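You operate a simulated robot arm through the tools that you are given. There is no shell and no other tool. Be economical: measure what you need, move in short steps, check, and stop when the job is done.

The job below is to be done with a simulated robot arm. You get a single attempt, and the scene is never put back.

TASK
Put things in order on the top of the desk. At the end: the teal tin from the top of the desk is on the teal coaster; the beige three-ring cedar block stands where the teal tin stood; the purple pod (marked "COCOA") from the top of the desk stands where the beige three-ring cedar block stood; one of the jars from the top of the desk is on the cream saucer on the top of the desk; whatever was shut is shut again. Leave all else as you found it, and nothing knocked over.

It is judged by the outcome, as a careful person would: the job done as asked, and still so three seconds after it is handed in. It fails if anything else is knocked over, pushed out of place, dropped, spilled or broken.

THE ROBOT
A 7-joint arm with a two-finger parallel gripper, fixed in place. Base frame: the origin is at the foot of the arm, x ahead of it, y to its left, z up; the work surface is at about z = 0.74. Readings come in m, degrees, newtons and seconds.
With the tool pointing down near the work surface it reaches from about 0.3 to 0.68 m from the base axis. Its first joint turns from -66.0 to 66.0 degrees. Payload 1.57 kg.
The tool frame sits at the grasp point between the pads (the TCP): z along the fingers, y along the line on which they close. The tips reach 0.03 m beyond it. Largest opening 0.11 m; finger width 0.024, thickness 0.012; the body of the gripper, 0.048 by 0.112 m, starts 0.078 m behind the TCP.
Orientation is told as [roll, pitch, yaw] about the base's x, y, z axes, in that order, counted from this pose: with the fingers straight down and closing along the base's y, the tool's x points along the base's -x, its y along +y and its z along -z.

THE INTERFACE
- The arm moves only by the tool move_arm. Its arguments are lists of equal length, an entry for each row: "delta_pos": the shift along the tool's x, y, z in m, a list of three; "delta_rot": the turn, a rotation vector about the tool's x, y, z in degrees, a list of three; "claw": the opening in per cent of the stroke, from 0 (shut) to 100 (fully open). In form: {"delta_pos": [[tx, ty, tz], ...], "delta_rot": [[wx, wy, wz], ...], "claw": [claw, ...]}. A call has 1 to 10 rows; each row is the pose to reach, as a shift and turn from the pose commanded when the call began, along the tool's axes at that moment. Each row takes 0.2 s and may step no farther than 0.05 m and 8.6 degrees from the row before; otherwise, or with a gripper value out of range, the whole call is refused. Where a pose cannot be reached the arm comes as near as it can. A force on the tool above 40 N (or 10 N above the force at the start of the call, whichever is more), or a blocked arm, ends the call early, and 0.2 s more pass. The fingers move at their own pace (about 0.108 m/s each) and stop on an object; they squeeze with about 43 N. The grip force told is the motor's: it shows also when the fingers shut on nothing. Time passes only in rows, and 0.2 s behind the last, so rows that repeat a pose let the fingers close. It gives the time, the measured TCP pose, the force on the tool (base axes), the opening and the grip force at its end, in the units of the frame above (readings bear some noise).
- Cameras (640 x 400 px; columns grow to the right, rows downward): "scene" is fixed at [0.1655, -0.3919, 1.4009]; the picture's right is [0.75, -0.66, 0.00], its down [-0.40, -0.46, -0.79] and it looks along [0.52, 0.59, -0.61] (base axes); focal length 301 px, centre (320, 200). "wrist" rides on the gripper at [0.07, 0.016, -0.141] in the tool frame; the picture's right is [-0.23, 0.97, 0.00], its down [-0.86, -0.20, -0.48] and it looks along [-0.47, -0.11, 0.88] (tool axes); focal length 222 px, centre (320, 200). There is no depth. A picture from a camera that has moved, and an enlarged one, comes with that camera's place and axes in the base frame and with its lens.
- grab_frame(camera): a new picture of that camera. The clock stands still meanwhile.
- zoom(camera, box): a new picture of the part [left, top, right, bottom] of that camera's present view, enlarged. The clock stands still meanwhile.
- hand_in(): hands the job in; it is judged then, once.

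Work in short steps. Places have to be worked out from the pictures, the camera data and where the tool is seen: move nearer, look again, correct. Check each grasp and each placing, and mend what went wrong. You have 120 turns and 84 pictures in all, those below and enlarged ones among them. Open the gripper and draw the arm clear of the work before you hand the job in, unless the task says otherwise; then end with one line.

The tools are called by a JSON object that holds its "method" and its "body". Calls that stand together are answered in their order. move_arm: Moves the arm, as the interface text tells. Its arguments: {"type":"object","properties":{"delta_pos":{"type":"array","items":{"type":"array","items":{"type":"number"}}},"delta_rot":{"type":"array","items":{"type":"array","items":{"type":"number"}}},"claw":{"type":"array","items":{"type":"number"}}},"required":["delta_pos","delta_rot","claw"]} The other tools are called the same way: grab_frame (camera) takes a picture; zoom (camera, box) takes an enlarged picture of a part of a camera's view; hand_in () hands the job in.

At the start:

```text
t: 0.0
position: [0.3441, 0.1222, 1.0995]
orientation: [0.0, 0.0, 0.0]
force: [0.9, -0.5, 0.0]
width: 0.1099
finger_force: 0.1
```

scene: 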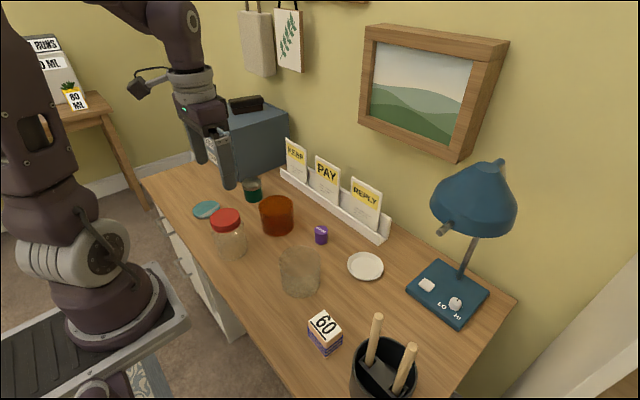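
wrist: 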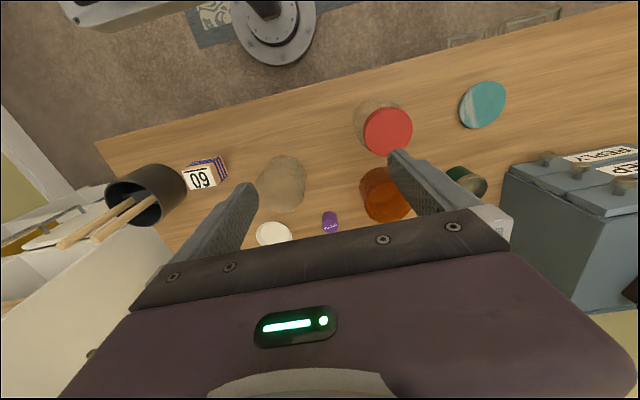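

I'll look closer at the desk objects to identify each one.

{"method": "zoom", "body": {"camera": "scene", "box": [180, 160, 340, 260]}}

{"method": "zoom", "body": {"camera": "scene", "box": [260, 220, 440, 400]}}

{"method": "zoom", "body": {"camera": "wrist", "box": [160, 70, 530, 260]}}

```text
4.00 times, centred on (260, 210) of scene
camera zoom: at [0.1655, -0.3919, 1.4009], right [0.75, -0.66, 0.0], down [-0.4, -0.46, -0.79], along [0.52, 0.59, -0.61], focal length 1205 px, centre (560, 160)
```

zoom: 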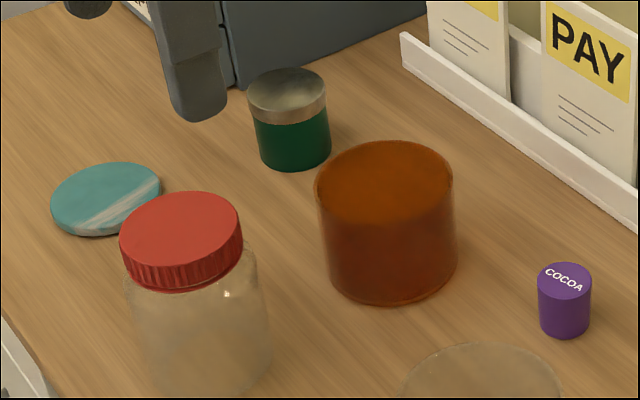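

```text
2.22 times, centred on (350, 310) of scene
camera zoom: at [0.1655, -0.3919, 1.4009], right [0.75, -0.66, 0.0], down [-0.4, -0.46, -0.79], along [0.52, 0.59, -0.61], focal length 669 px, centre (253, -44)
```

zoom: 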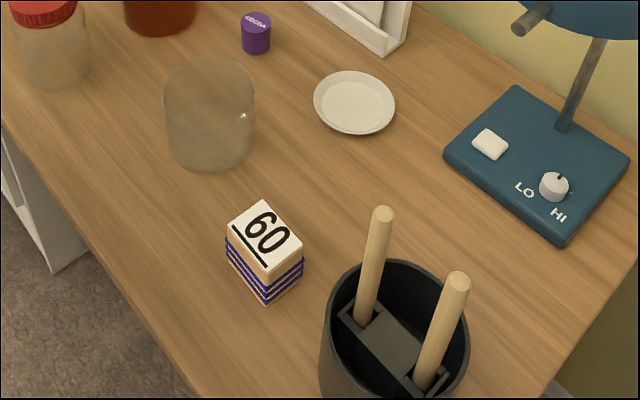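

```text
1.73 times, centred on (345, 165) of wrist
camera zoom: at [0.2738, 0.1389, 1.2406], right [0.23, 0.97, 0.0], down [0.86, -0.2, 0.48], along [0.47, -0.11, -0.88], focal length 384 px, centre (277, 260)
```

zoom: 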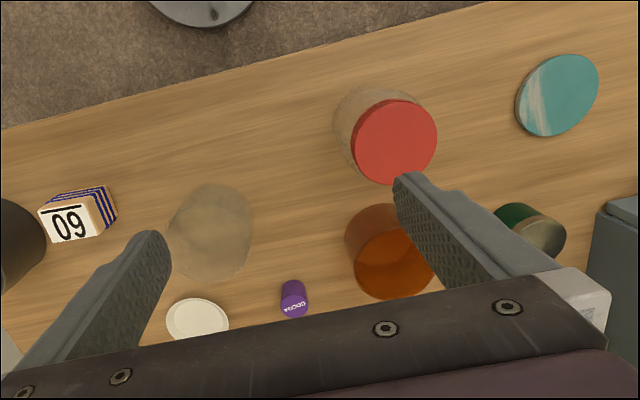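

I need to count rings on the block and check what's in the jars, at higher zoom.

{"method": "zoom", "body": {"camera": "scene", "box": [300, 300, 350, 360]}}

{"method": "zoom", "body": {"camera": "scene", "box": [200, 190, 340, 310]}}

{"method": "zoom", "body": {"camera": "scene", "box": [20, 20, 140, 120]}}

{"method": "zoom", "body": {"camera": "wrist", "box": [170, 140, 250, 200]}}

```text
6.67 times, centred on (325, 330) of scene
camera zoom: at [0.1655, -0.3919, 1.4009], right [0.75, -0.66, 0.0], down [-0.4, -0.46, -0.79], along [0.52, 0.59, -0.61], focal length 2008 px, centre (287, -667)
```

zoom: 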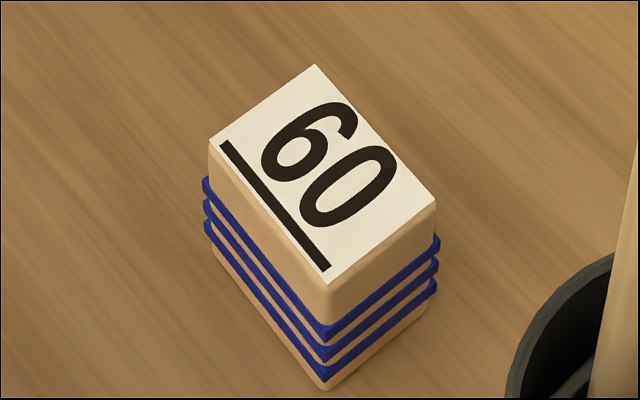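

```text
3.33 times, centred on (270, 250) of scene
camera zoom: at [0.1655, -0.3919, 1.4009], right [0.75, -0.66, 0.0], down [-0.4, -0.46, -0.79], along [0.52, 0.59, -0.61], focal length 1004 px, centre (487, 33)
```

zoom: 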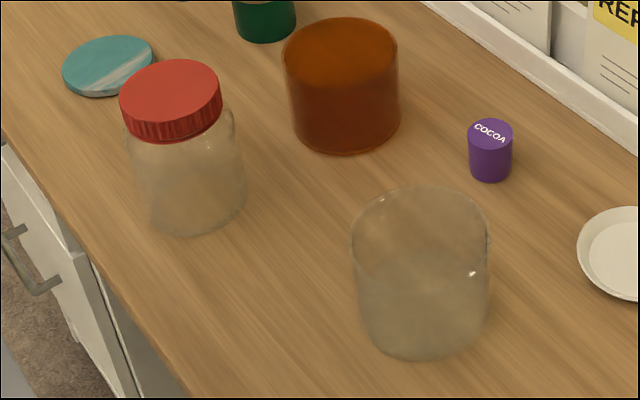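

```text
4.00 times, centred on (80, 70) of scene
camera zoom: at [0.1655, -0.3919, 1.4009], right [0.75, -0.66, 0.0], down [-0.4, -0.46, -0.79], along [0.52, 0.59, -0.61], focal length 1205 px, centre (1280, 720)
```

zoom: 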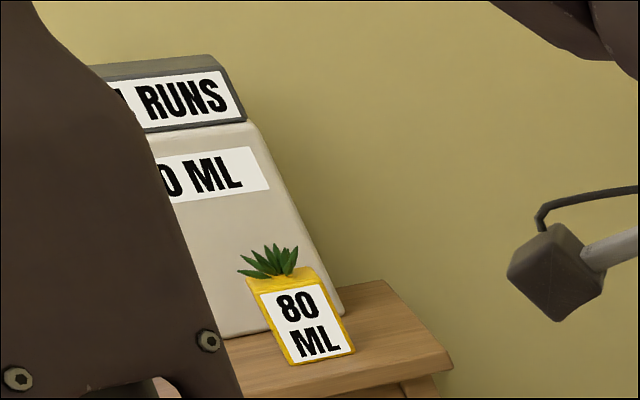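

```text
6.67 times, centred on (210, 170) of wrist
camera zoom: at [0.2738, 0.1389, 1.2406], right [0.23, 0.97, 0.0], down [0.86, -0.2, 0.48], along [0.47, -0.11, -0.88], focal length 1481 px, centre (1053, 400)
```

zoom: 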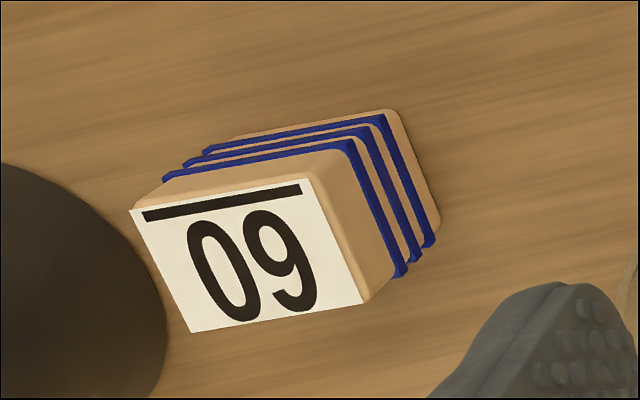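

Block has three blue rings, so it is the one; the green/teal tin is at about (0.56, 0.42), coaster (0.40, 0.467), pod (0.597, 0.09), saucer (0.625, -0.06), block (0.397, -0.147). I go above the tin at a safe height to look closer.

{"method": "move_arm", "body": {"delta_pos": [[-0.02, 0.035, 0.01], [-0.045, 0.07, 0.02], [-0.067, 0.105, 0.03], [-0.09, 0.14, 0.04], [-0.112, 0.175, 0.05], [-0.135, 0.21, 0.06], [-0.157, 0.245, 0.07], [-0.17, 0.275, 0.08], [-0.17, 0.295, 0.1]], "delta_rot": [[0, 0, 0], [0, 0, 0], [0, 0, 0], [0, 0, 0], [0, 0, 0], [0, 0, 0], [0, 0, 0], [0, 0, 0], [0, 0, 0]], "claw": [100, 100, 100, 100, 100, 100, 100, 100, 100]}}

{"method": "grab_frame", "body": {"camera": "wrist"}}

{"method": "grab_frame", "body": {"camera": "scene"}}

```text
t: 2.0
position: [0.5085, 0.4093, 0.9988]
orientation: [-1.5, 0.8, 0.9]
force: [-0.3, 0.3, -0.2]
width: 0.1098
finger_force: 0.0
out of reach, approached as far as the arm can: row 9
```

```text
74 pictures are left
camera wrist: at [0.4403, 0.4289, 1.1413], right [0.21, 0.98, -0.03], down [0.86, -0.17, 0.47], along [0.46, -0.12, -0.88], focal length 222 px, centre (320, 200)
```

wrist: 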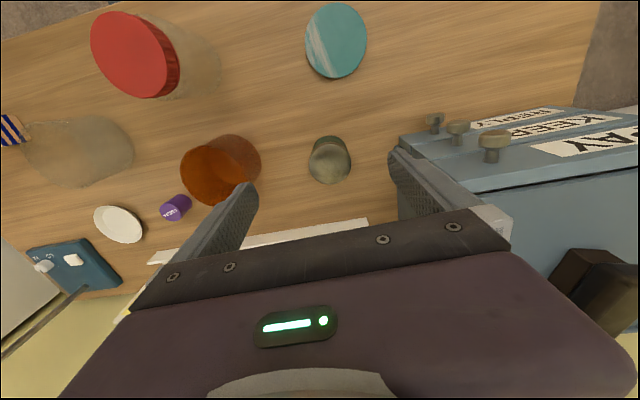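

```text
73 pictures are left
```

scene: 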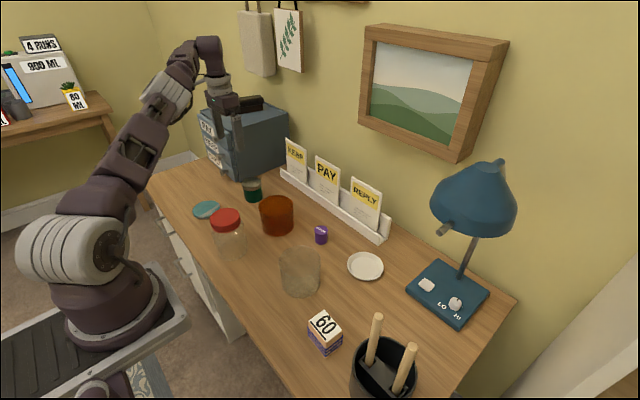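

The tin is visible below; let me zoom to locate it precisely.

{"method": "zoom", "body": {"camera": "wrist", "box": [280, 120, 380, 200]}}

{"method": "zoom", "body": {"camera": "wrist", "box": [0, 0, 280, 220]}}

```text
5.00 times, centred on (330, 160) of wrist
camera zoom: at [0.4403, 0.4289, 1.1413], right [0.21, 0.98, -0.03], down [0.86, -0.17, 0.47], along [0.46, -0.12, -0.88], focal length 1111 px, centre (270, 400)
```

zoom: 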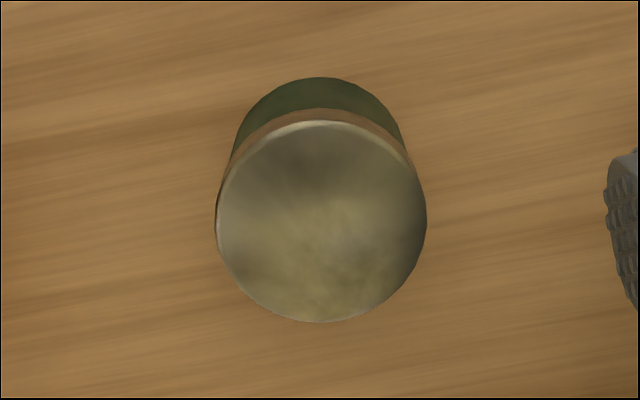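

```text
1.82 times, centred on (140, 110) of wrist
camera zoom: at [0.4403, 0.4289, 1.1413], right [0.21, 0.98, -0.03], down [0.86, -0.17, 0.47], along [0.46, -0.12, -0.88], focal length 404 px, centre (647, 364)
```

zoom: 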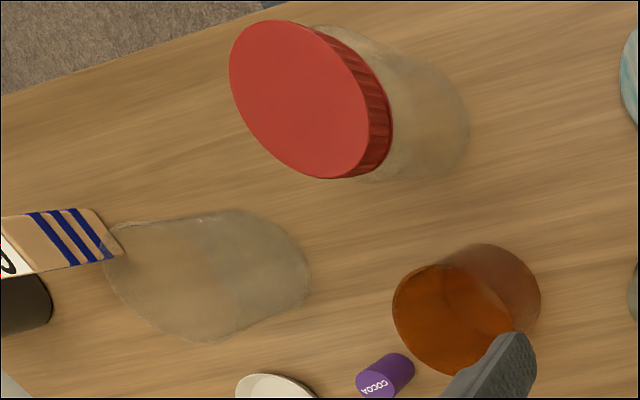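

Tin centre ≈ (0.557, 0.412), top z≈0.805, diameter ≈0.068. I descend with fingers straddling it in y, then push outward in x.

{"method": "move_arm", "body": {"delta_pos": [[0, 0.002, 0.04], [0, 0.003, 0.08], [0, 0.003, 0.12], [0, 0.003, 0.16]], "delta_rot": [[0, 0, 0], [0, 0, 0], [0, 0, 0], [0, 0, 0]], "claw": [100, 100, 100, 100]}}

{"method": "grab_frame", "body": {"camera": "wrist"}}

```text
t: 3.0
position: [0.5158, 0.4207, 0.8384]
orientation: [0.0, 0.0, -0.1]
force: [0.1, -0.2, -0.3]
width: 0.1098
finger_force: 0.1
```

```text
70 pictures are left
camera wrist: at [0.4461, 0.4359, 0.9804], right [0.23, 0.97, 0.0], down [0.86, -0.2, 0.48], along [0.47, -0.11, -0.88], focal length 222 px, centre (320, 200)
```

wrist: 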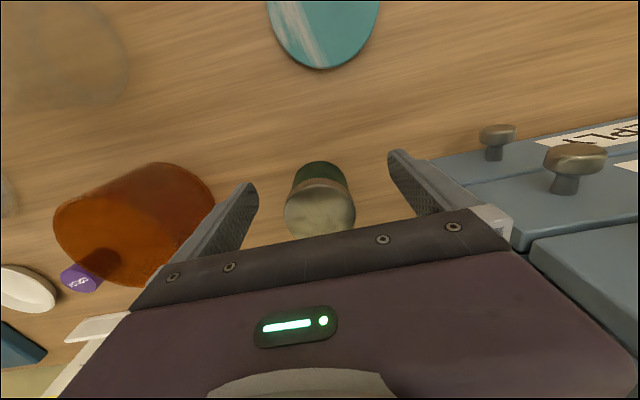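

Now centre in y, lower to grasp height and advance in x toward the tin.

{"method": "move_arm", "body": {"delta_pos": [[0, -0.008, 0.02], [-0.01, -0.008, 0.05], [-0.025, -0.008, 0.055], [-0.037, -0.008, 0.055]], "delta_rot": [[0, 0, 0], [0, 0, 0], [0, 0, 0], [0, 0, 0]], "claw": [100, 100, 100, 100]}}

{"method": "grab_frame", "body": {"camera": "wrist"}}

{"method": "zoom", "body": {"camera": "scene", "box": [180, 110, 340, 230]}}

```text
t: 4.0
position: [0.5297, 0.4046, 0.7874]
orientation: [-0.1, 0.1, 0.0]
force: [0.9, -0.1, 0.1]
width: 0.1098
finger_force: 0.2
out of reach, approached as far as the arm can: row 2, 3, 4
```

```text
69 pictures are left
camera wrist: at [0.4597, 0.4216, 0.9284], right [0.23, 0.97, 0.0], down [0.85, -0.2, 0.48], along [0.47, -0.11, -0.88], focal length 222 px, centre (320, 200)
```

wrist: 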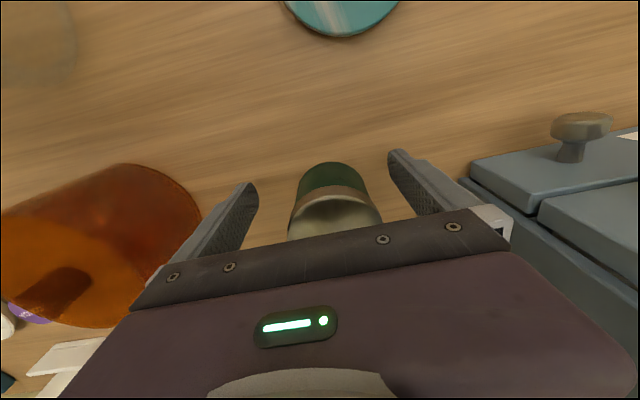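

```text
3.33 times, centred on (260, 170) of scene
camera zoom: at [0.1655, -0.3919, 1.4009], right [0.75, -0.66, 0.0], down [-0.4, -0.46, -0.79], along [0.52, 0.59, -0.61], focal length 1004 px, centre (520, 300)
```

zoom: 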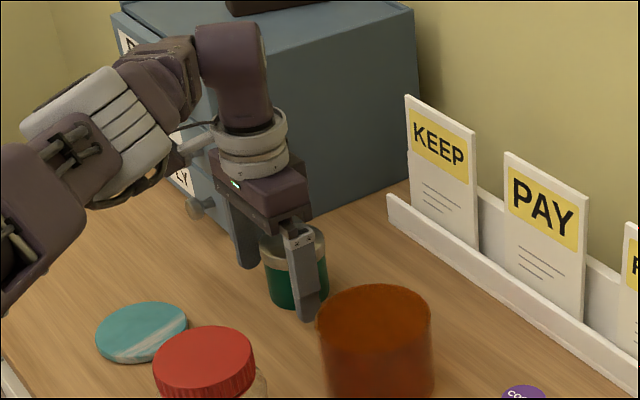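

The arm falls short in radius (~0.667 of 0.69), so I tilt the fingers outward (negative about tool y), letting the TCP reach the commanded point.

{"method": "move_arm", "body": {"delta_pos": [[0, 0, 0], [0, 0, 0], [0, 0, 0]], "delta_rot": [[0, -5, 0], [0, -10, 0], [0, -14, 0]], "claw": [100, 100, 100]}}

{"method": "grab_frame", "body": {"camera": "wrist"}}

```text
t: 4.8
position: [0.5301, 0.4052, 0.7861]
orientation: [0.0, -14.1, 0.1]
force: [0.4, -0.3, 0.3]
width: 0.1101
finger_force: 0.0
```

```text
67 pictures are left
camera wrist: at [0.4277, 0.4221, 0.9065], right [0.22, 0.97, 0.06], down [0.71, -0.2, 0.67], along [0.67, -0.11, -0.74], focal length 222 px, centre (320, 200)
```

wrist: 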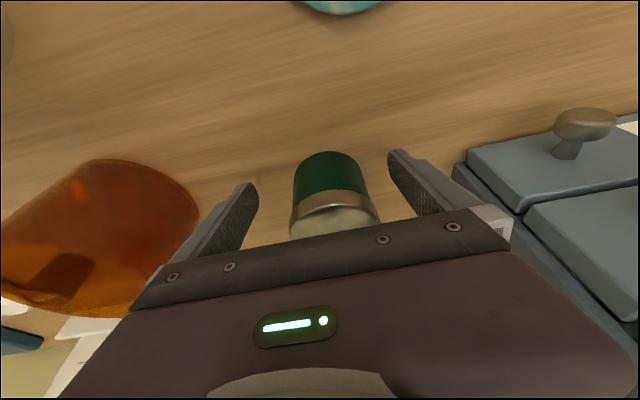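

Commanded pose is clipped to the measured one. Tilt works; now advance 24 mm in x and 7 mm in y.

{"method": "move_arm", "body": {"delta_pos": [[-0.008, 0.006, 0.003], [-0.0228, 0.007, 0.0077], [-0.0228, 0.007, 0.0077]], "delta_rot": [[0, 0, 0], [0, 0, 0], [0, 0, 0]], "claw": [100, 100, 100]}}

{"method": "grab_frame", "body": {"camera": "wrist"}}

```text
t: 5.6
position: [0.5536, 0.4119, 0.7848]
orientation: [-0.1, -13.9, 0.1]
force: [0.8, 0.3, -0.6]
width: 0.1099
finger_force: 0.2
```

```text
66 pictures are left
camera wrist: at [0.4518, 0.4288, 0.9043], right [0.22, 0.97, 0.06], down [0.71, -0.2, 0.67], along [0.66, -0.11, -0.74], focal length 222 px, centre (320, 200)
```

wrist: 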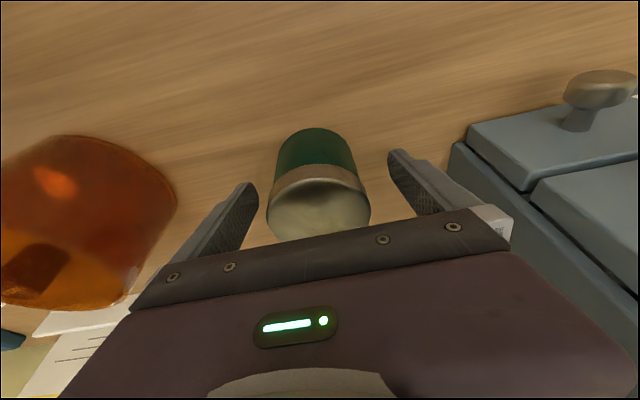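

The fingers straddle the tin and are well aligned; close.

{"method": "move_arm", "body": {"delta_pos": [[0, 0, 0], [0, 0, 0], [0, 0, 0], [0, 0, 0]], "delta_rot": [[0, 0, 0], [0, 0, 0], [0, 0, 0], [0, 0, 0]], "claw": [60, 40, 30, 30]}}

{"method": "zoom", "body": {"camera": "wrist", "box": [220, 100, 440, 240]}}

```text
t: 6.6
position: [0.5528, 0.4125, 0.7835]
orientation: [0.0, -13.9, 0.0]
force: [1.2, 0.1, 0.5]
width: 0.0649
finger_force: 43.5
```

```text
2.86 times, centred on (330, 170) of wrist
camera zoom: at [0.4518, 0.4287, 0.9043], right [0.22, 0.97, 0.06], down [0.71, -0.2, 0.67], along [0.66, -0.11, -0.74], focal length 635 px, centre (291, 286)
```

zoom: 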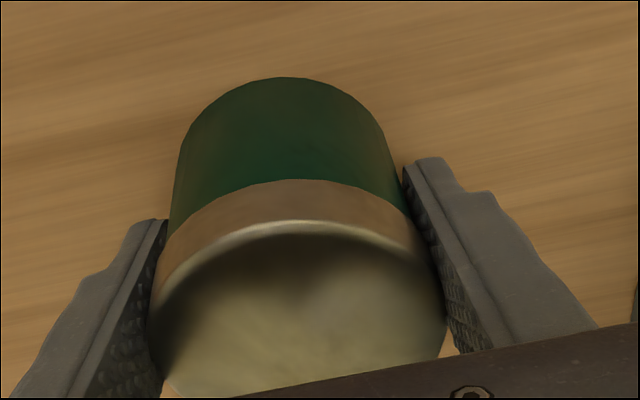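

Grip held, width 0.065. Lift 4 cm straight up and check the whole tin comes along.

{"method": "move_arm", "body": {"delta_pos": [[-0.0024, 0, -0.0097], [-0.0048, 0, -0.0194], [-0.0097, 0, -0.0388]], "delta_rot": [[0, 0, 0], [0, 0, 0], [0, 0, 0]], "claw": [30, 30, 30]}}

{"method": "zoom", "body": {"camera": "scene", "box": [180, 110, 340, 230]}}

```text
t: 7.4
position: [0.5532, 0.412, 0.8235]
orientation: [0.0, -14.0, 0.1]
force: [0.1, 0.3, -1.4]
width: 0.0647
finger_force: 43.2
```

```text
3.33 times, centred on (260, 170) of scene
camera zoom: at [0.1655, -0.3919, 1.4009], right [0.75, -0.66, 0.0], down [-0.4, -0.46, -0.79], along [0.52, 0.59, -0.61], focal length 1004 px, centre (520, 300)
```

zoom: 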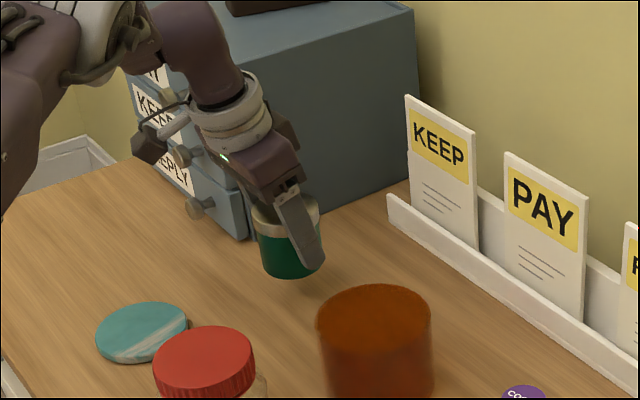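

The tin lifted whole. Coaster centre ≈ (0.396, 0.452); carry it there, undoing the tilt on the way.

{"method": "move_arm", "body": {"delta_pos": [[0.0296, 0.008, -0.0109], [0.0593, 0.016, -0.0218], [0.0889, 0.024, -0.0327], [0.1186, 0.032, -0.0436], [0.1482, 0.04, -0.0545], [0.1482, 0.04, -0.0545]], "delta_rot": [[0, 2, 0], [0, 5, 0], [0, 8, 0], [0, 11, 0], [0, 14, 0], [0, 14, 0]], "claw": [30, 30, 30, 30, 30, 30]}}

{"method": "grab_frame", "body": {"camera": "wrist"}}

{"method": "zoom", "body": {"camera": "scene", "box": [140, 130, 300, 250]}}

```text
t: 8.8
position: [0.3976, 0.4532, 0.8391]
orientation: [-0.1, 0.0, 0.0]
force: [0.0, -1.4, -1.5]
width: 0.0651
finger_force: 43.2
```

```text
63 pictures are left
camera wrist: at [0.3283, 0.4694, 0.981], right [0.23, 0.97, 0.0], down [0.86, -0.2, 0.48], along [0.47, -0.11, -0.88], focal length 222 px, centre (320, 200)
```

wrist: 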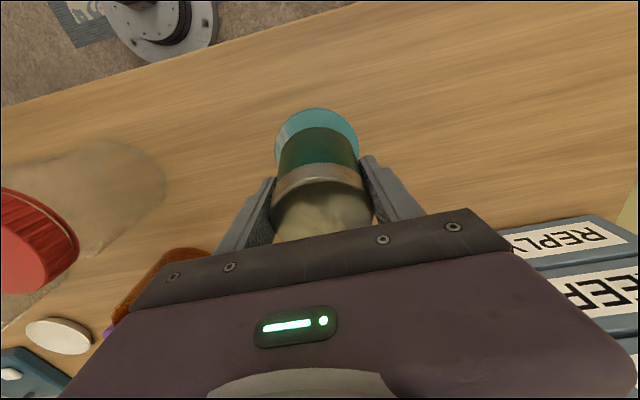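

```text
3.33 times, centred on (220, 190) of scene
camera zoom: at [0.1655, -0.3918, 1.4009], right [0.75, -0.66, 0.0], down [-0.4, -0.46, -0.79], along [0.52, 0.59, -0.61], focal length 1004 px, centre (653, 233)
```

zoom: 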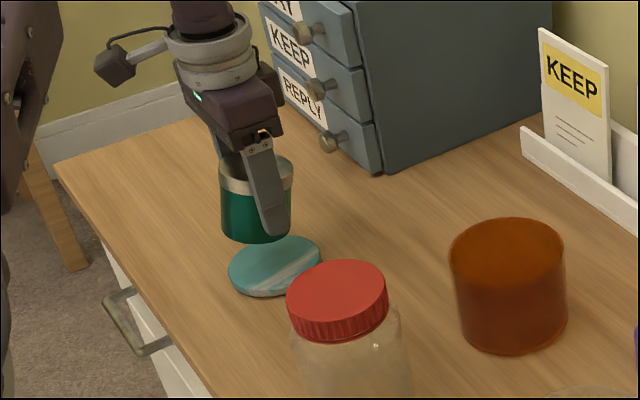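

Tin hangs almost centred over the coaster. Lower to just above contact, with fine steps at the end.

{"method": "move_arm", "body": {"delta_pos": [[-0.001, -0.003, 0.015], [-0.001, -0.003, 0.03], [-0.001, -0.003, 0.038], [-0.001, -0.003, 0.041], [-0.001, -0.003, 0.044]], "delta_rot": [[0, 0, 0], [0, 0, 0], [0, 0, 0], [0, 0, 0], [0, 0, 0]], "claw": [30, 30, 30, 30, 30]}}

{"method": "zoom", "body": {"camera": "scene", "box": [170, 160, 250, 220]}}

```text
t: 10.0
position: [0.3984, 0.4509, 0.7971]
orientation: [0.2, 0.0, 0.1]
force: [-2.3, -3.1, 23.9]
width: 0.065
finger_force: 42.5
```

```text
6.67 times, centred on (210, 190) of scene
camera zoom: at [0.1651, -0.3923, 1.4009], right [0.75, -0.66, 0.0], down [-0.4, -0.46, -0.79], along [0.52, 0.59, -0.61], focal length 2008 px, centre (1053, 267)
```

zoom: 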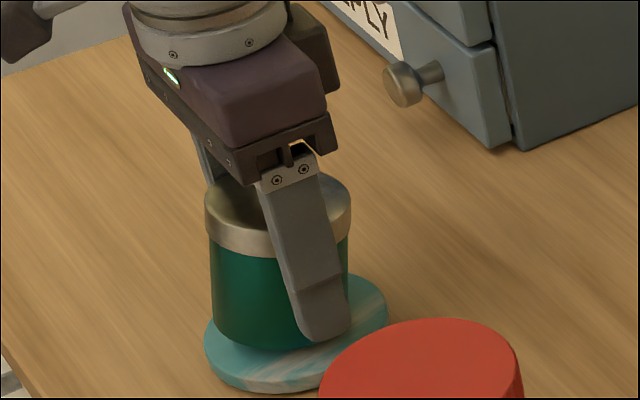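

In contact (24 N), but the tin sits ~1.4 cm toward the far (+y) side of the coaster. Lift slightly, shift −y, and lower again.

{"method": "move_arm", "body": {"delta_pos": [[0, 0, -0.01], [0.001, -0.007, -0.01], [0.002, -0.014, -0.01], [0.002, -0.014, -0.004], [0.002, -0.014, -0.001]], "delta_rot": [[0, 0, 0], [0, 0, 0], [0, 0, 0], [0, 0, 0], [0, 0, 0]], "claw": [30, 30, 30, 30, 30]}}

{"method": "zoom", "body": {"camera": "scene", "box": [170, 160, 250, 220]}}

```text
t: 11.2
position: [0.3953, 0.4355, 0.7985]
orientation: [0.1, -0.1, 0.1]
force: [-0.4, -1.9, 3.0]
width: 0.0651
finger_force: 42.9
```

```text
6.67 times, centred on (210, 190) of scene
camera zoom: at [0.1655, -0.392, 1.4009], right [0.75, -0.66, 0.0], down [-0.4, -0.46, -0.79], along [0.52, 0.59, -0.61], focal length 2008 px, centre (1053, 267)
```

zoom: 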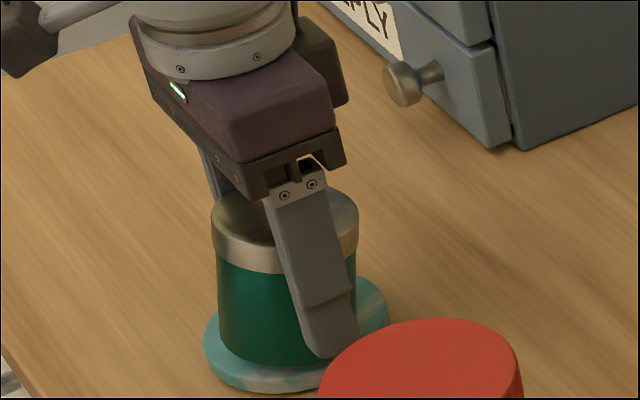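

Now centred. Settle 1.5 mm and open.

{"method": "move_arm", "body": {"delta_pos": [[0, 0, 0.0015], [0, 0, 0.0015], [0, 0, 0.0015], [0, 0, 0.0015]], "delta_rot": [[0, 0, 0], [0, 0, 0], [0, 0, 0], [0, 0, 0]], "claw": [30, 70, 100, 100]}}

{"method": "move_arm", "body": {"delta_pos": [[0, 0, -0.03], [0, 0, -0.07], [0, 0, -0.11], [0, 0, -0.15]], "delta_rot": [[0, 0, 0], [0, 0, 0], [0, 0, 0], [0, 0, 0]], "claw": [100, 100, 100, 100]}}

{"method": "grab_frame", "body": {"camera": "wrist"}}

{"method": "zoom", "body": {"camera": "scene", "box": [170, 160, 330, 270]}}

```text
t: 12.2
position: [0.3952, 0.4356, 0.7964]
orientation: [0.0, 0.1, 0.0]
force: [-0.2, 0.3, 0.0]
width: 0.1101
finger_force: 0.0
```

```text
t: 13.2
position: [0.3948, 0.4337, 0.947]
orientation: [-0.1, 0.1, 0.0]
force: [-0.4, 1.1, 0.9]
width: 0.1099
finger_force: 0.1
```

```text
59 pictures are left
camera wrist: at [0.326, 0.4517, 1.0884], right [0.23, 0.97, 0.0], down [0.86, -0.2, 0.48], along [0.47, -0.11, -0.88], focal length 222 px, centre (320, 200)
```

wrist: 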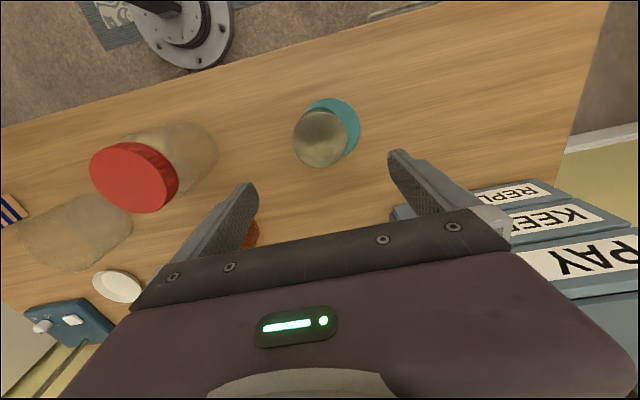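

```text
3.64 times, centred on (250, 215) of scene
camera zoom: at [0.1655, -0.3919, 1.4009], right [0.75, -0.66, 0.0], down [-0.4, -0.46, -0.79], along [0.52, 0.59, -0.61], focal length 1095 px, centre (574, 146)
```

zoom: 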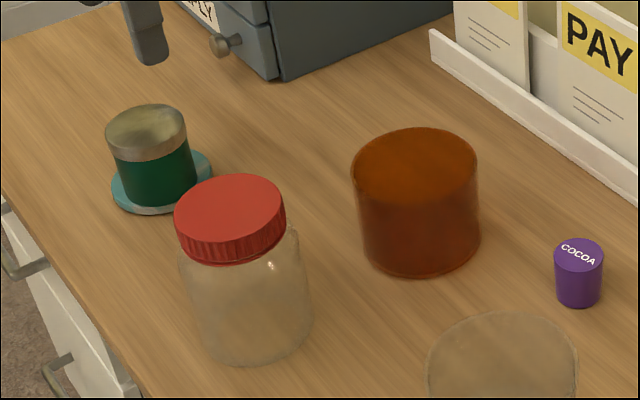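

Check centring from the wrist camera.

{"method": "zoom", "body": {"camera": "wrist", "box": [280, 80, 380, 180]}}

{"method": "zoom", "body": {"camera": "scene", "box": [185, 175, 245, 215]}}

```text
4.00 times, centred on (330, 130) of wrist
camera zoom: at [0.326, 0.4517, 1.0884], right [0.23, 0.97, 0.0], down [0.86, -0.2, 0.48], along [0.47, -0.11, -0.88], focal length 888 px, centre (280, 480)
```

zoom: 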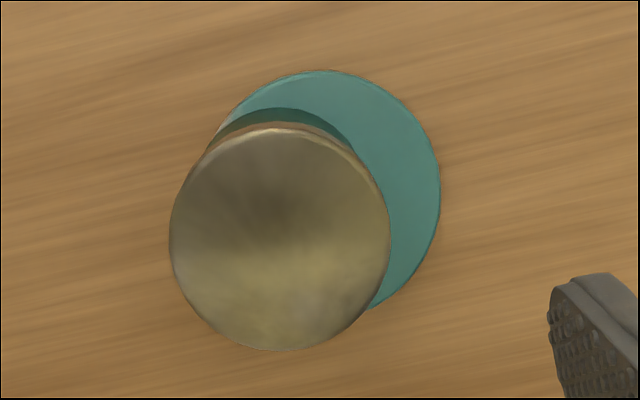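

```text
10.00 times, centred on (215, 195) of scene
camera zoom: at [0.1655, -0.3919, 1.4009], right [0.75, -0.66, 0.0], down [-0.4, -0.46, -0.79], along [0.52, 0.59, -0.61], focal length 3012 px, centre (1370, 250)
```

zoom: 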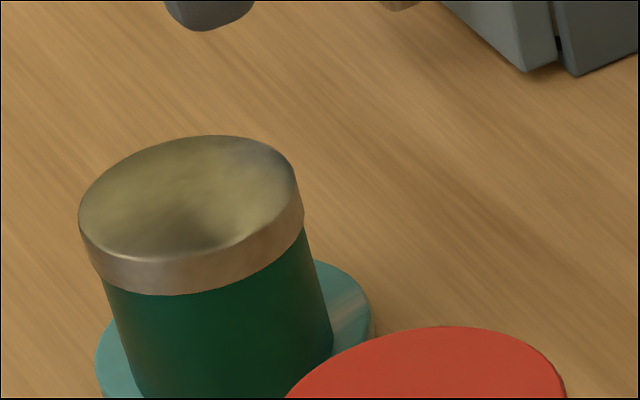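

The wrist view (more direct) shows the tin ~1.6 cm toward −y of the coaster's centre, so my first placement was right. Regrip and move it back.

{"method": "move_arm", "body": {"delta_pos": [[0, 0, 0.04], [0, 0, 0.08], [0, 0, 0.12], [0, 0, 0.149], [0, 0, 0.149], [0, 0, 0.149], [0, 0, 0.149], [0, 0, 0.149]], "delta_rot": [[0, 0, 0], [0, 0, 0], [0, 0, 0], [0, 0, 0], [0, 0, 0], [0, 0, 0], [0, 0, 0], [0, 0, 0]], "claw": [100, 100, 100, 100, 70, 40, 30, 30]}}

{"method": "move_arm", "body": {"delta_pos": [[0, 0, -0.009], [-0.0, 0.008, -0.009], [0.002, 0.016, -0.009], [0.002, 0.016, -0.003], [0.002, 0.016, 0.0]], "delta_rot": [[0, 0, 0], [0, 0, 0], [0, 0, 0], [0, 0, 0], [0, 0, 0]], "claw": [30, 30, 30, 30, 30]}}

```text
t: 15.0
position: [0.3952, 0.4372, 0.7963]
orientation: [-0.1, 0.1, 0.0]
force: [0.2, -0.1, -0.6]
width: 0.0648
finger_force: 42.8
```

```text
t: 16.2
position: [0.3929, 0.4523, 0.7975]
orientation: [0.0, 0.0, 0.1]
force: [0.5, 0.5, -1.3]
width: 0.0652
finger_force: 43.1
```

Lower a hair to contact, release, and rise to check.

{"method": "move_arm", "body": {"delta_pos": [[0, 0, 0.0015], [0, 0, 0.0015], [0, 0, 0.0015], [0, 0, 0.0015]], "delta_rot": [[0, 0, 0], [0, 0, 0], [0, 0, 0], [0, 0, 0]], "claw": [30, 70, 100, 100]}}

{"method": "move_arm", "body": {"delta_pos": [[0, 0, -0.03], [0, 0, -0.07], [0, 0, -0.11], [0, 0, -0.15], [0, 0, -0.17]], "delta_rot": [[0, 0, 0], [0, 0, 0], [0, 0, 0], [0, 0, 0], [0, 0, 0]], "claw": [100, 100, 100, 100, 100]}}

{"method": "zoom", "body": {"camera": "wrist", "box": [280, 80, 380, 180]}}

```text
t: 17.2
position: [0.3939, 0.4523, 0.7967]
orientation: [0.1, 0.0, 0.1]
force: [0.6, -0.5, 0.6]
width: 0.1101
finger_force: 0.1
```

```text
t: 18.4
position: [0.3931, 0.4529, 0.9631]
orientation: [0.0, 0.1, -0.1]
force: [-0.3, 1.3, 0.2]
width: 0.11
finger_force: 0.1
```

```text
4.00 times, centred on (330, 130) of wrist
camera zoom: at [0.3248, 0.4695, 1.1057], right [0.23, 0.97, 0.0], down [0.86, -0.2, 0.48], along [0.47, -0.11, -0.88], focal length 888 px, centre (280, 480)
```

zoom: 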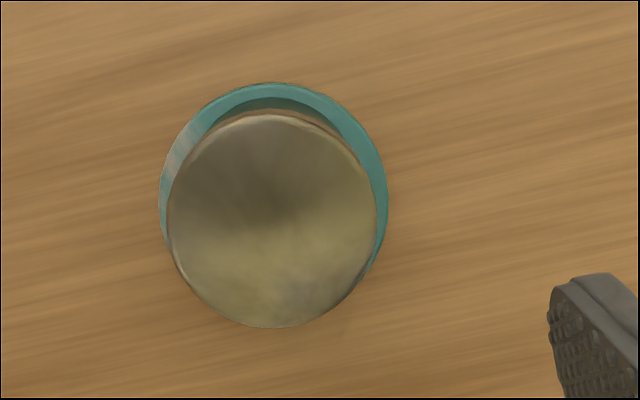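

Centred. Now travel to above the block at (0.397, −0.147), turning the tool so it closes along x with the camera on the +y side.

{"method": "move_arm", "body": {"delta_pos": [[0, -0.035, -0.02], [0, -0.08, -0.04], [0, -0.125, -0.05], [0, -0.17, -0.05], [0, -0.215, -0.05], [0, -0.26, -0.05], [0, -0.305, -0.05], [0, -0.35, -0.05], [0, -0.395, -0.05], [0, -0.43, -0.05]], "delta_rot": [[0, 0, 4], [0, 0, 12], [0, 0, 20], [0, 0, 28], [0, 0, 36], [0, 0, 44], [0, 0, 52], [0, 0, 60], [0, 0, 68], [0, 0, 74]], "claw": [100, 100, 100, 100, 100, 100, 100, 100, 100, 100]}}

{"method": "grab_frame", "body": {"camera": "wrist"}}

```text
t: 20.6
position: [0.3954, 0.0209, 1.015]
orientation: [0.1, 0.0, -74.1]
force: [-0.5, 0.3, 0.6]
width: 0.11
finger_force: 0.1
```

```text
54 pictures are left
camera wrist: at [0.3914, 0.0931, 1.1554], right [1.0, 0.05, 0.0], down [0.04, -0.88, 0.48], along [0.02, -0.48, -0.88], focal length 222 px, centre (320, 200)
```

wrist: 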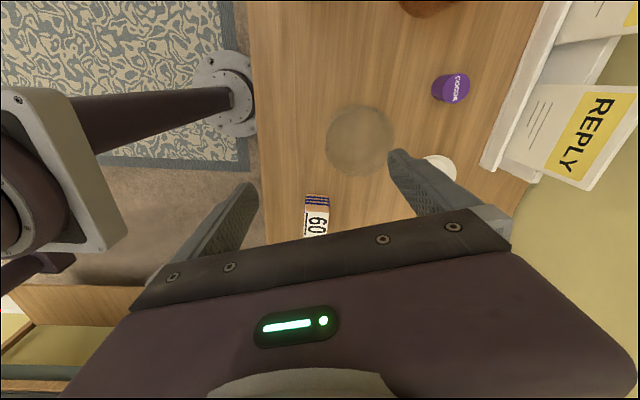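

Rotation sense is right. Continue to above the block and finish the yaw to −90°, lowering to z≈0.95.

{"method": "move_arm", "body": {"delta_pos": [[-0.04, -0.011, 0.01], [-0.08, -0.022, 0.02], [-0.12, -0.033, 0.03], [-0.161, -0.0445, 0.04], [-0.161, -0.0445, 0.065]], "delta_rot": [[0, 0, 4], [0, 0, 8], [0, 0, 12], [0, 0, 16], [0, 0, 16]], "claw": [100, 100, 100, 100, 100]}}

{"method": "grab_frame", "body": {"camera": "wrist"}}

{"method": "grab_frame", "body": {"camera": "scene"}}

```text
t: 21.8
position: [0.3944, -0.1466, 0.9507]
orientation: [-0.1, 0.0, -90.0]
force: [0.7, 0.1, -0.3]
width: 0.11
finger_force: 0.1
```

```text
53 pictures are left
camera wrist: at [0.4113, -0.0768, 1.0917], right [0.97, -0.23, 0.0], down [-0.2, -0.86, 0.48], along [-0.11, -0.47, -0.88], focal length 222 px, centre (320, 200)
```

wrist: 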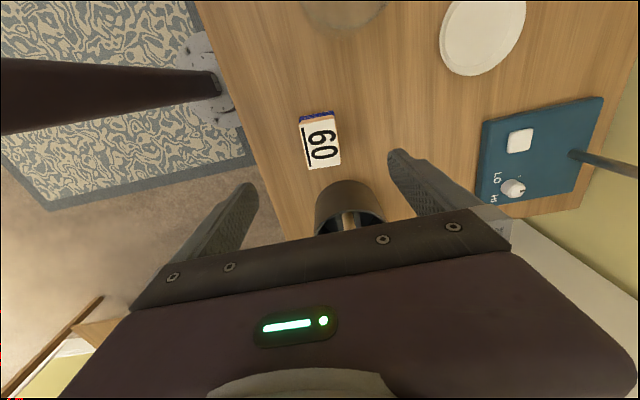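

```text
52 pictures are left
```

scene: 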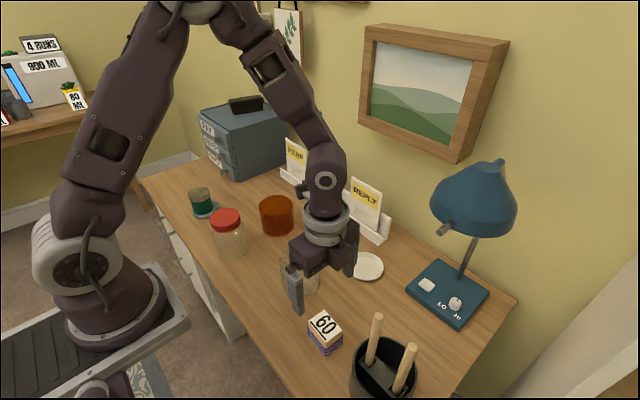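

Zoom on the block from the wrist to get its centre precisely.

{"method": "zoom", "body": {"camera": "wrist", "box": [280, 90, 360, 180]}}

```text
4.44 times, centred on (320, 135) of wrist
camera zoom: at [0.4113, -0.0768, 1.0917], right [0.97, -0.23, 0.0], down [-0.2, -0.86, 0.48], along [-0.11, -0.47, -0.88], focal length 987 px, centre (320, 489)
```

zoom: 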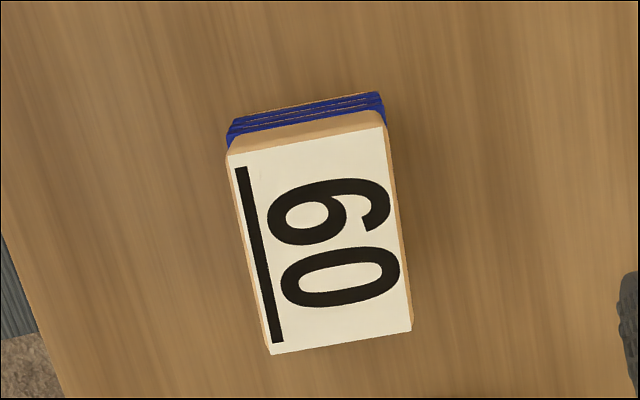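

Block centre ≈ (0.395, −0.150), turned about −3°. Descend with that yaw, fingers either side in x.

{"method": "move_arm", "body": {"delta_pos": [[-0.003, 0.001, 0.04], [-0.003, 0.001, 0.08], [-0.003, 0.001, 0.12], [-0.003, 0.001, 0.15], [-0.003, 0.001, 0.174]], "delta_rot": [[0, 0, 3], [0, 0, 3], [0, 0, 3], [0, 0, 3], [0, 0, 3]], "claw": [100, 100, 100, 100, 100]}}

{"method": "zoom", "body": {"camera": "wrist", "box": [160, 60, 480, 260]}}

{"method": "zoom", "body": {"camera": "scene", "box": [260, 240, 420, 400]}}

```text
t: 23.0
position: [0.3972, -0.1507, 0.7759]
orientation: [0.1, 0.0, -92.9]
force: [0.9, 0.9, 0.0]
width: 0.1102
finger_force: 0.0
```

```text
2.00 times, centred on (320, 160) of wrist
camera zoom: at [0.4166, -0.0815, 0.9182], right [0.96, -0.28, 0.0], down [-0.24, -0.84, 0.48], along [-0.13, -0.46, -0.88], focal length 444 px, centre (320, 280)
```

zoom: 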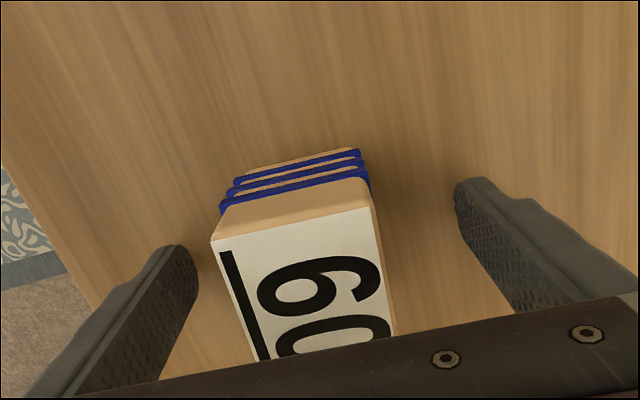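

```text
2.50 times, centred on (340, 320) of scene
camera zoom: at [0.1655, -0.3919, 1.4009], right [0.75, -0.66, 0.0], down [-0.4, -0.46, -0.79], along [0.52, 0.59, -0.61], focal length 753 px, centre (270, -100)
```

zoom: 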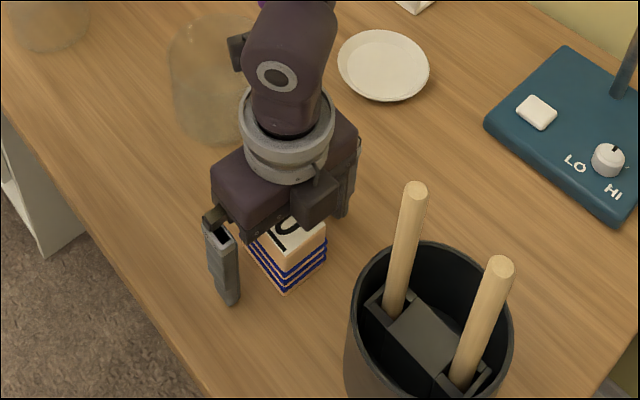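

Well straddled and clear of the cup. Close on the block, then lift a little.

{"method": "move_arm", "body": {"delta_pos": [[0, 0, 0], [0, 0, 0], [0, 0, 0], [0, 0, 0], [0, 0, 0]], "delta_rot": [[0, 0, 0], [0, 0, 0], [0, 0, 0], [0, 0, 0], [0, 0, 0]], "claw": [70, 40, 20, 10, 10]}}

{"method": "move_arm", "body": {"delta_pos": [[0, 0, -0.02], [0, 0, -0.05], [0, 0, -0.09], [0, 0, -0.13], [0, 0, -0.17]], "delta_rot": [[0, 0, 0], [0, 0, 0], [0, 0, 0], [0, 0, 0], [0, 0, 0]], "claw": [10, 10, 10, 10, 10]}}

{"method": "grab_frame", "body": {"camera": "wrist"}}

```text
t: 24.2
position: [0.397, -0.1511, 0.7774]
orientation: [0.0, 0.1, -93.0]
force: [-0.2, 0.4, 0.4]
width: 0.0453
finger_force: 42.8
```

```text
t: 25.4
position: [0.3942, -0.1485, 0.9475]
orientation: [0.0, 0.0, -92.9]
force: [-0.3, -0.1, -1.3]
width: 0.0453
finger_force: 43.0
```

```text
48 pictures are left
camera wrist: at [0.4146, -0.0794, 1.0881], right [0.96, -0.28, 0.0], down [-0.24, -0.84, 0.48], along [-0.13, -0.46, -0.88], focal length 222 px, centre (320, 200)
```

wrist: 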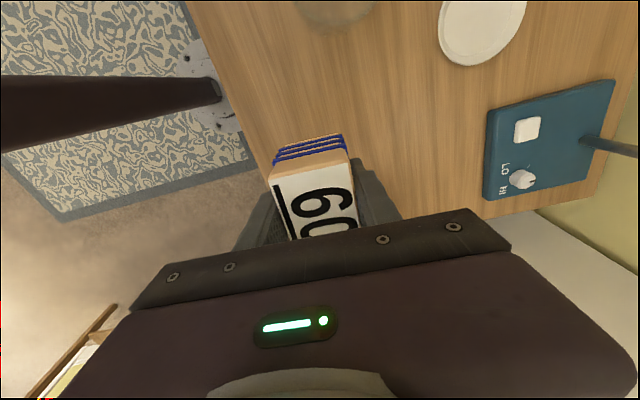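

Grip is good, but the tin's spot needs a 14° outward tilt; to set the block down upright there I must hold it with the tool pre-tilted. I put it back down exactly, tilt the tool about its closing axis, and regrip.

{"method": "move_arm", "body": {"delta_pos": [[0, 0, 0.04], [0, 0, 0.08], [0, 0, 0.12], [0, 0, 0.15], [0, 0, 0.166], [0, 0, 0.1695], [0, 0, 0.1695], [0, 0, 0.1695], [0, 0, 0.1695]], "delta_rot": [[0, 0, 0], [0, 0, 0], [0, 0, 0], [0, 0, 0], [0, 0, 0], [0, 0, 0], [0, 0, 0], [0, 0, 0], [0, 0, 0]], "claw": [10, 10, 10, 10, 10, 10, 10, 60, 90]}}

{"method": "move_arm", "body": {"delta_pos": [[0, 0, 0], [0, 0, 0], [0, 0, 0], [0, 0, 0]], "delta_rot": [[0, -5, 0], [0, -10, 0], [0, -14, 0], [0, -14, 0]], "claw": [100, 100, 100, 100]}}

{"method": "zoom", "body": {"camera": "wrist", "box": [160, 60, 480, 260]}}

```text
t: 27.4
position: [0.3967, -0.1484, 0.7775]
orientation: [0.0, 0.0, -93.0]
force: [-0.1, -0.2, -0.6]
width: 0.099
finger_force: 0.1
```

```text
t: 28.4
position: [0.3963, -0.1482, 0.7786]
orientation: [0.0, -14.1, -93.0]
force: [0.6, -1.0, 0.6]
width: 0.1103
finger_force: 0.0
```

```text
2.00 times, centred on (320, 160) of wrist
camera zoom: at [0.418, -0.0476, 0.8979], right [0.96, -0.27, 0.06], down [-0.24, -0.7, 0.67], along [-0.14, -0.66, -0.74], focal length 444 px, centre (320, 280)
```

zoom: 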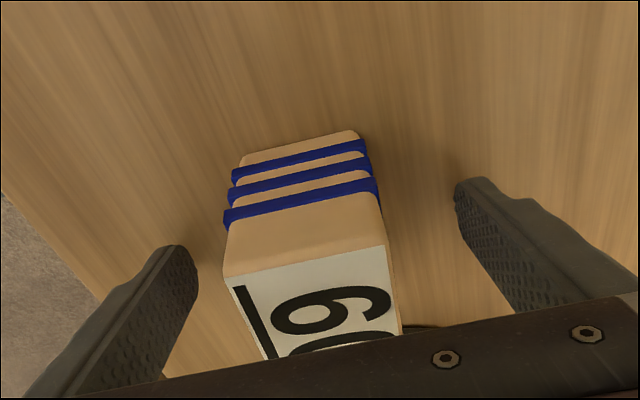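

Pads are square on the block's sides. Close and lift with tilt kept.

{"method": "move_arm", "body": {"delta_pos": [[0, 0, 0], [0, 0, 0], [0, 0, 0], [0, 0, 0], [0, 0, 0]], "delta_rot": [[0, 0, 0], [0, 0, 0], [0, 0, 0], [0, 0, 0], [0, 0, 0]], "claw": [70, 40, 20, 10, 10]}}

{"method": "move_arm", "body": {"delta_pos": [[-0.0048, 0, -0.0194], [-0.0121, 0, -0.0485], [-0.0218, 0, -0.0873], [-0.0315, 0, -0.1261], [-0.0411, 0, -0.165]], "delta_rot": [[0, 0, 0], [0, 0, 0], [0, 0, 0], [0, 0, 0], [0, 0, 0]], "claw": [10, 10, 10, 10, 10]}}

{"method": "grab_frame", "body": {"camera": "scene"}}

```text
t: 29.6
position: [0.3969, -0.149, 0.7777]
orientation: [0.1, -14.0, -93.1]
force: [0.8, 0.5, 0.3]
width: 0.0457
finger_force: 42.8
```

```text
t: 30.8
position: [0.3965, -0.1481, 0.9473]
orientation: [0.0, -14.0, -93.0]
force: [0.3, -0.1, -0.3]
width: 0.0453
finger_force: 42.5
```

```text
46 pictures are left
```

scene: 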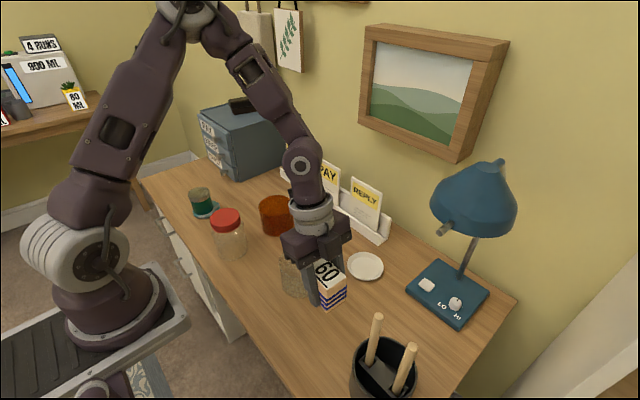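

Block held. Carry it at height over the jars toward the tin's spot, yawing about the vertical with the tilt kept.

{"method": "move_arm", "body": {"delta_pos": [[0.0385, 0.0023, -0.0109], [0.0769, 0.0045, -0.0219], [0.1154, 0.0068, -0.0328], [0.1538, 0.009, -0.0438], [0.1923, 0.0113, -0.0547], [0.2308, 0.0136, -0.0656], [0.2692, 0.0158, -0.0766], [0.3077, 0.0181, -0.0875], [0.3461, 0.0203, -0.0985], [0.3846, 0.0226, -0.1094]], "delta_rot": [[-1.936, 0, -7.76], [-3.872, 0, -15.52], [-5.808, 0, -23.28], [-7.744, 0, -31.04], [-9.68, 0, -38.8], [-11.616, 0, -46.56], [-13.552, 0, -54.32], [-15.488, 0, -62.08], [-17.424, 0, -69.84], [-19.36, 0, -77.6]], "claw": [10, 10, 10, 10, 10, 10, 10, 10, 10, 10]}}

{"method": "grab_frame", "body": {"camera": "scene"}}

```text
t: 33.0
position: [0.4369, 0.2517, 0.9593]
orientation: [0.0, -13.9, -12.9]
force: [-0.6, 0.5, -0.6]
width: 0.0454
finger_force: 43.6
```

```text
45 pictures are left
```

scene: 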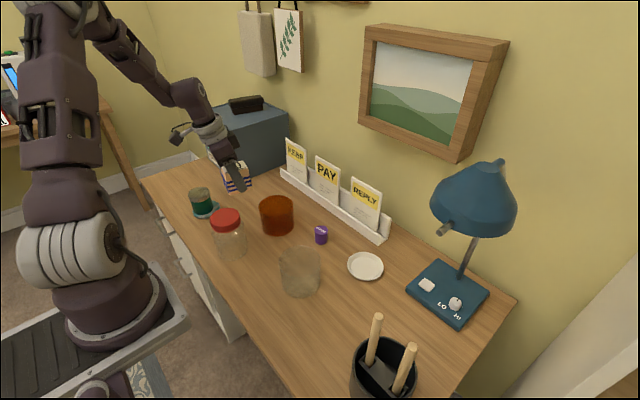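

Continue to above the tin's spot (z≈0.86), finishing the yaw to 0.

{"method": "move_arm", "body": {"delta_pos": [[-0.0098, 0.0365, 0.0228], [-0.0196, 0.073, 0.0457], [-0.0293, 0.1094, 0.0685], [-0.0391, 0.1459, 0.0914], [-0.0489, 0.1824, 0.1142], [-0.0489, 0.1824, 0.1142]], "delta_rot": [[-0.63, 0, -2.52], [-1.26, 0, -5.04], [-1.89, 0, -7.57], [-2.52, 0, -10.09], [-3.146, 0, -12.51], [-3.146, 0, -12.51]], "claw": [10, 10, 10, 10, 10, 10]}}

{"method": "grab_frame", "body": {"camera": "wrist"}}

{"method": "zoom", "body": {"camera": "scene", "box": [180, 110, 340, 230]}}

```text
t: 34.4
position: [0.551, 0.4128, 0.8623]
orientation: [0.1, -14.1, -0.2]
force: [-0.6, 0.1, -1.6]
width: 0.0452
finger_force: 43.5
```

```text
44 pictures are left
camera wrist: at [0.4501, 0.4293, 0.9833], right [0.22, 0.97, 0.05], down [0.71, -0.2, 0.67], along [0.66, -0.11, -0.74], focal length 222 px, centre (320, 200)
```

wrist: 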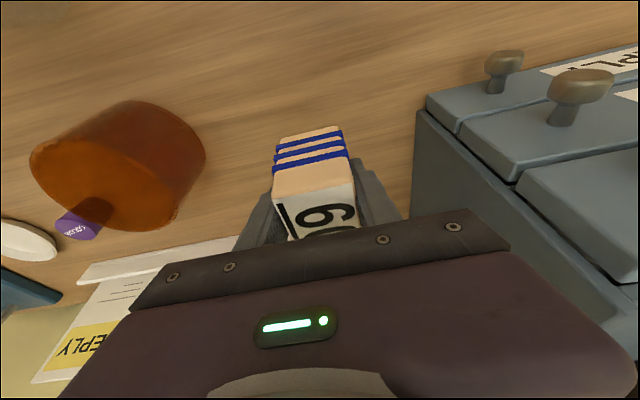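

```text
3.33 times, centred on (260, 170) of scene
camera zoom: at [0.1655, -0.3919, 1.4009], right [0.75, -0.66, 0.0], down [-0.4, -0.46, -0.79], along [0.52, 0.59, -0.61], focal length 1004 px, centre (520, 300)
```

zoom: 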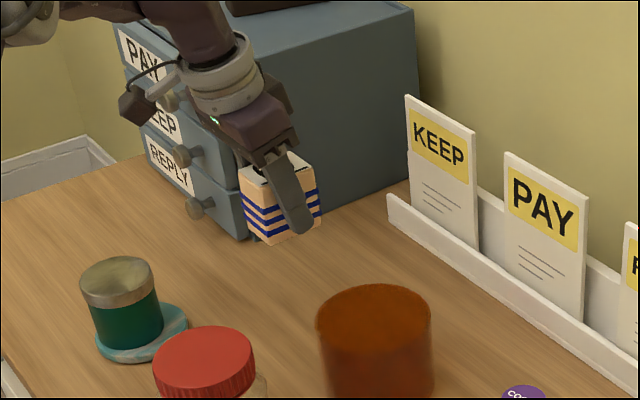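

Directly above the spot. Lower vertically to the gripping height of 0.778.

{"method": "move_arm", "body": {"delta_pos": [[0.0085, 0, 0.034], [0.0145, 0, 0.058], [0.0191, 0, 0.0766], [0.0196, 0, 0.0788], [0.02, 0, 0.08]], "delta_rot": [[0, 0, 0], [0, 0, 0], [0, 0, 0], [0, 0, 0], [0, 0, 0]], "claw": [10, 10, 10, 10, 10]}}

{"method": "zoom", "body": {"camera": "scene", "box": [210, 150, 290, 210]}}

```text
t: 35.6
position: [0.5528, 0.4113, 0.7788]
orientation: [0.0, -14.0, -0.1]
force: [-0.4, -0.2, -1.3]
width: 0.0453
finger_force: 42.5
```

```text
6.67 times, centred on (250, 180) of scene
camera zoom: at [0.1655, -0.3919, 1.4009], right [0.75, -0.66, 0.0], down [-0.4, -0.46, -0.79], along [0.52, 0.59, -0.61], focal length 2008 px, centre (787, 333)
```

zoom: 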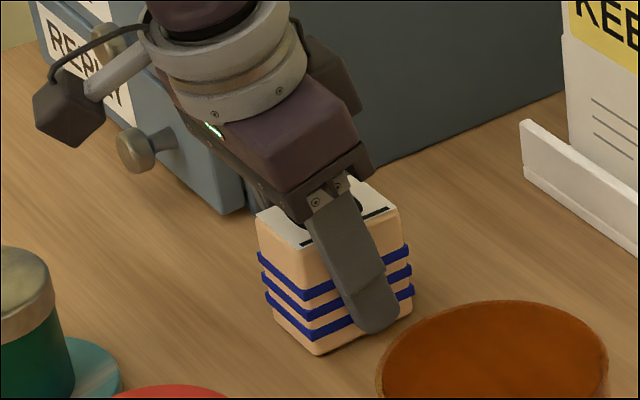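

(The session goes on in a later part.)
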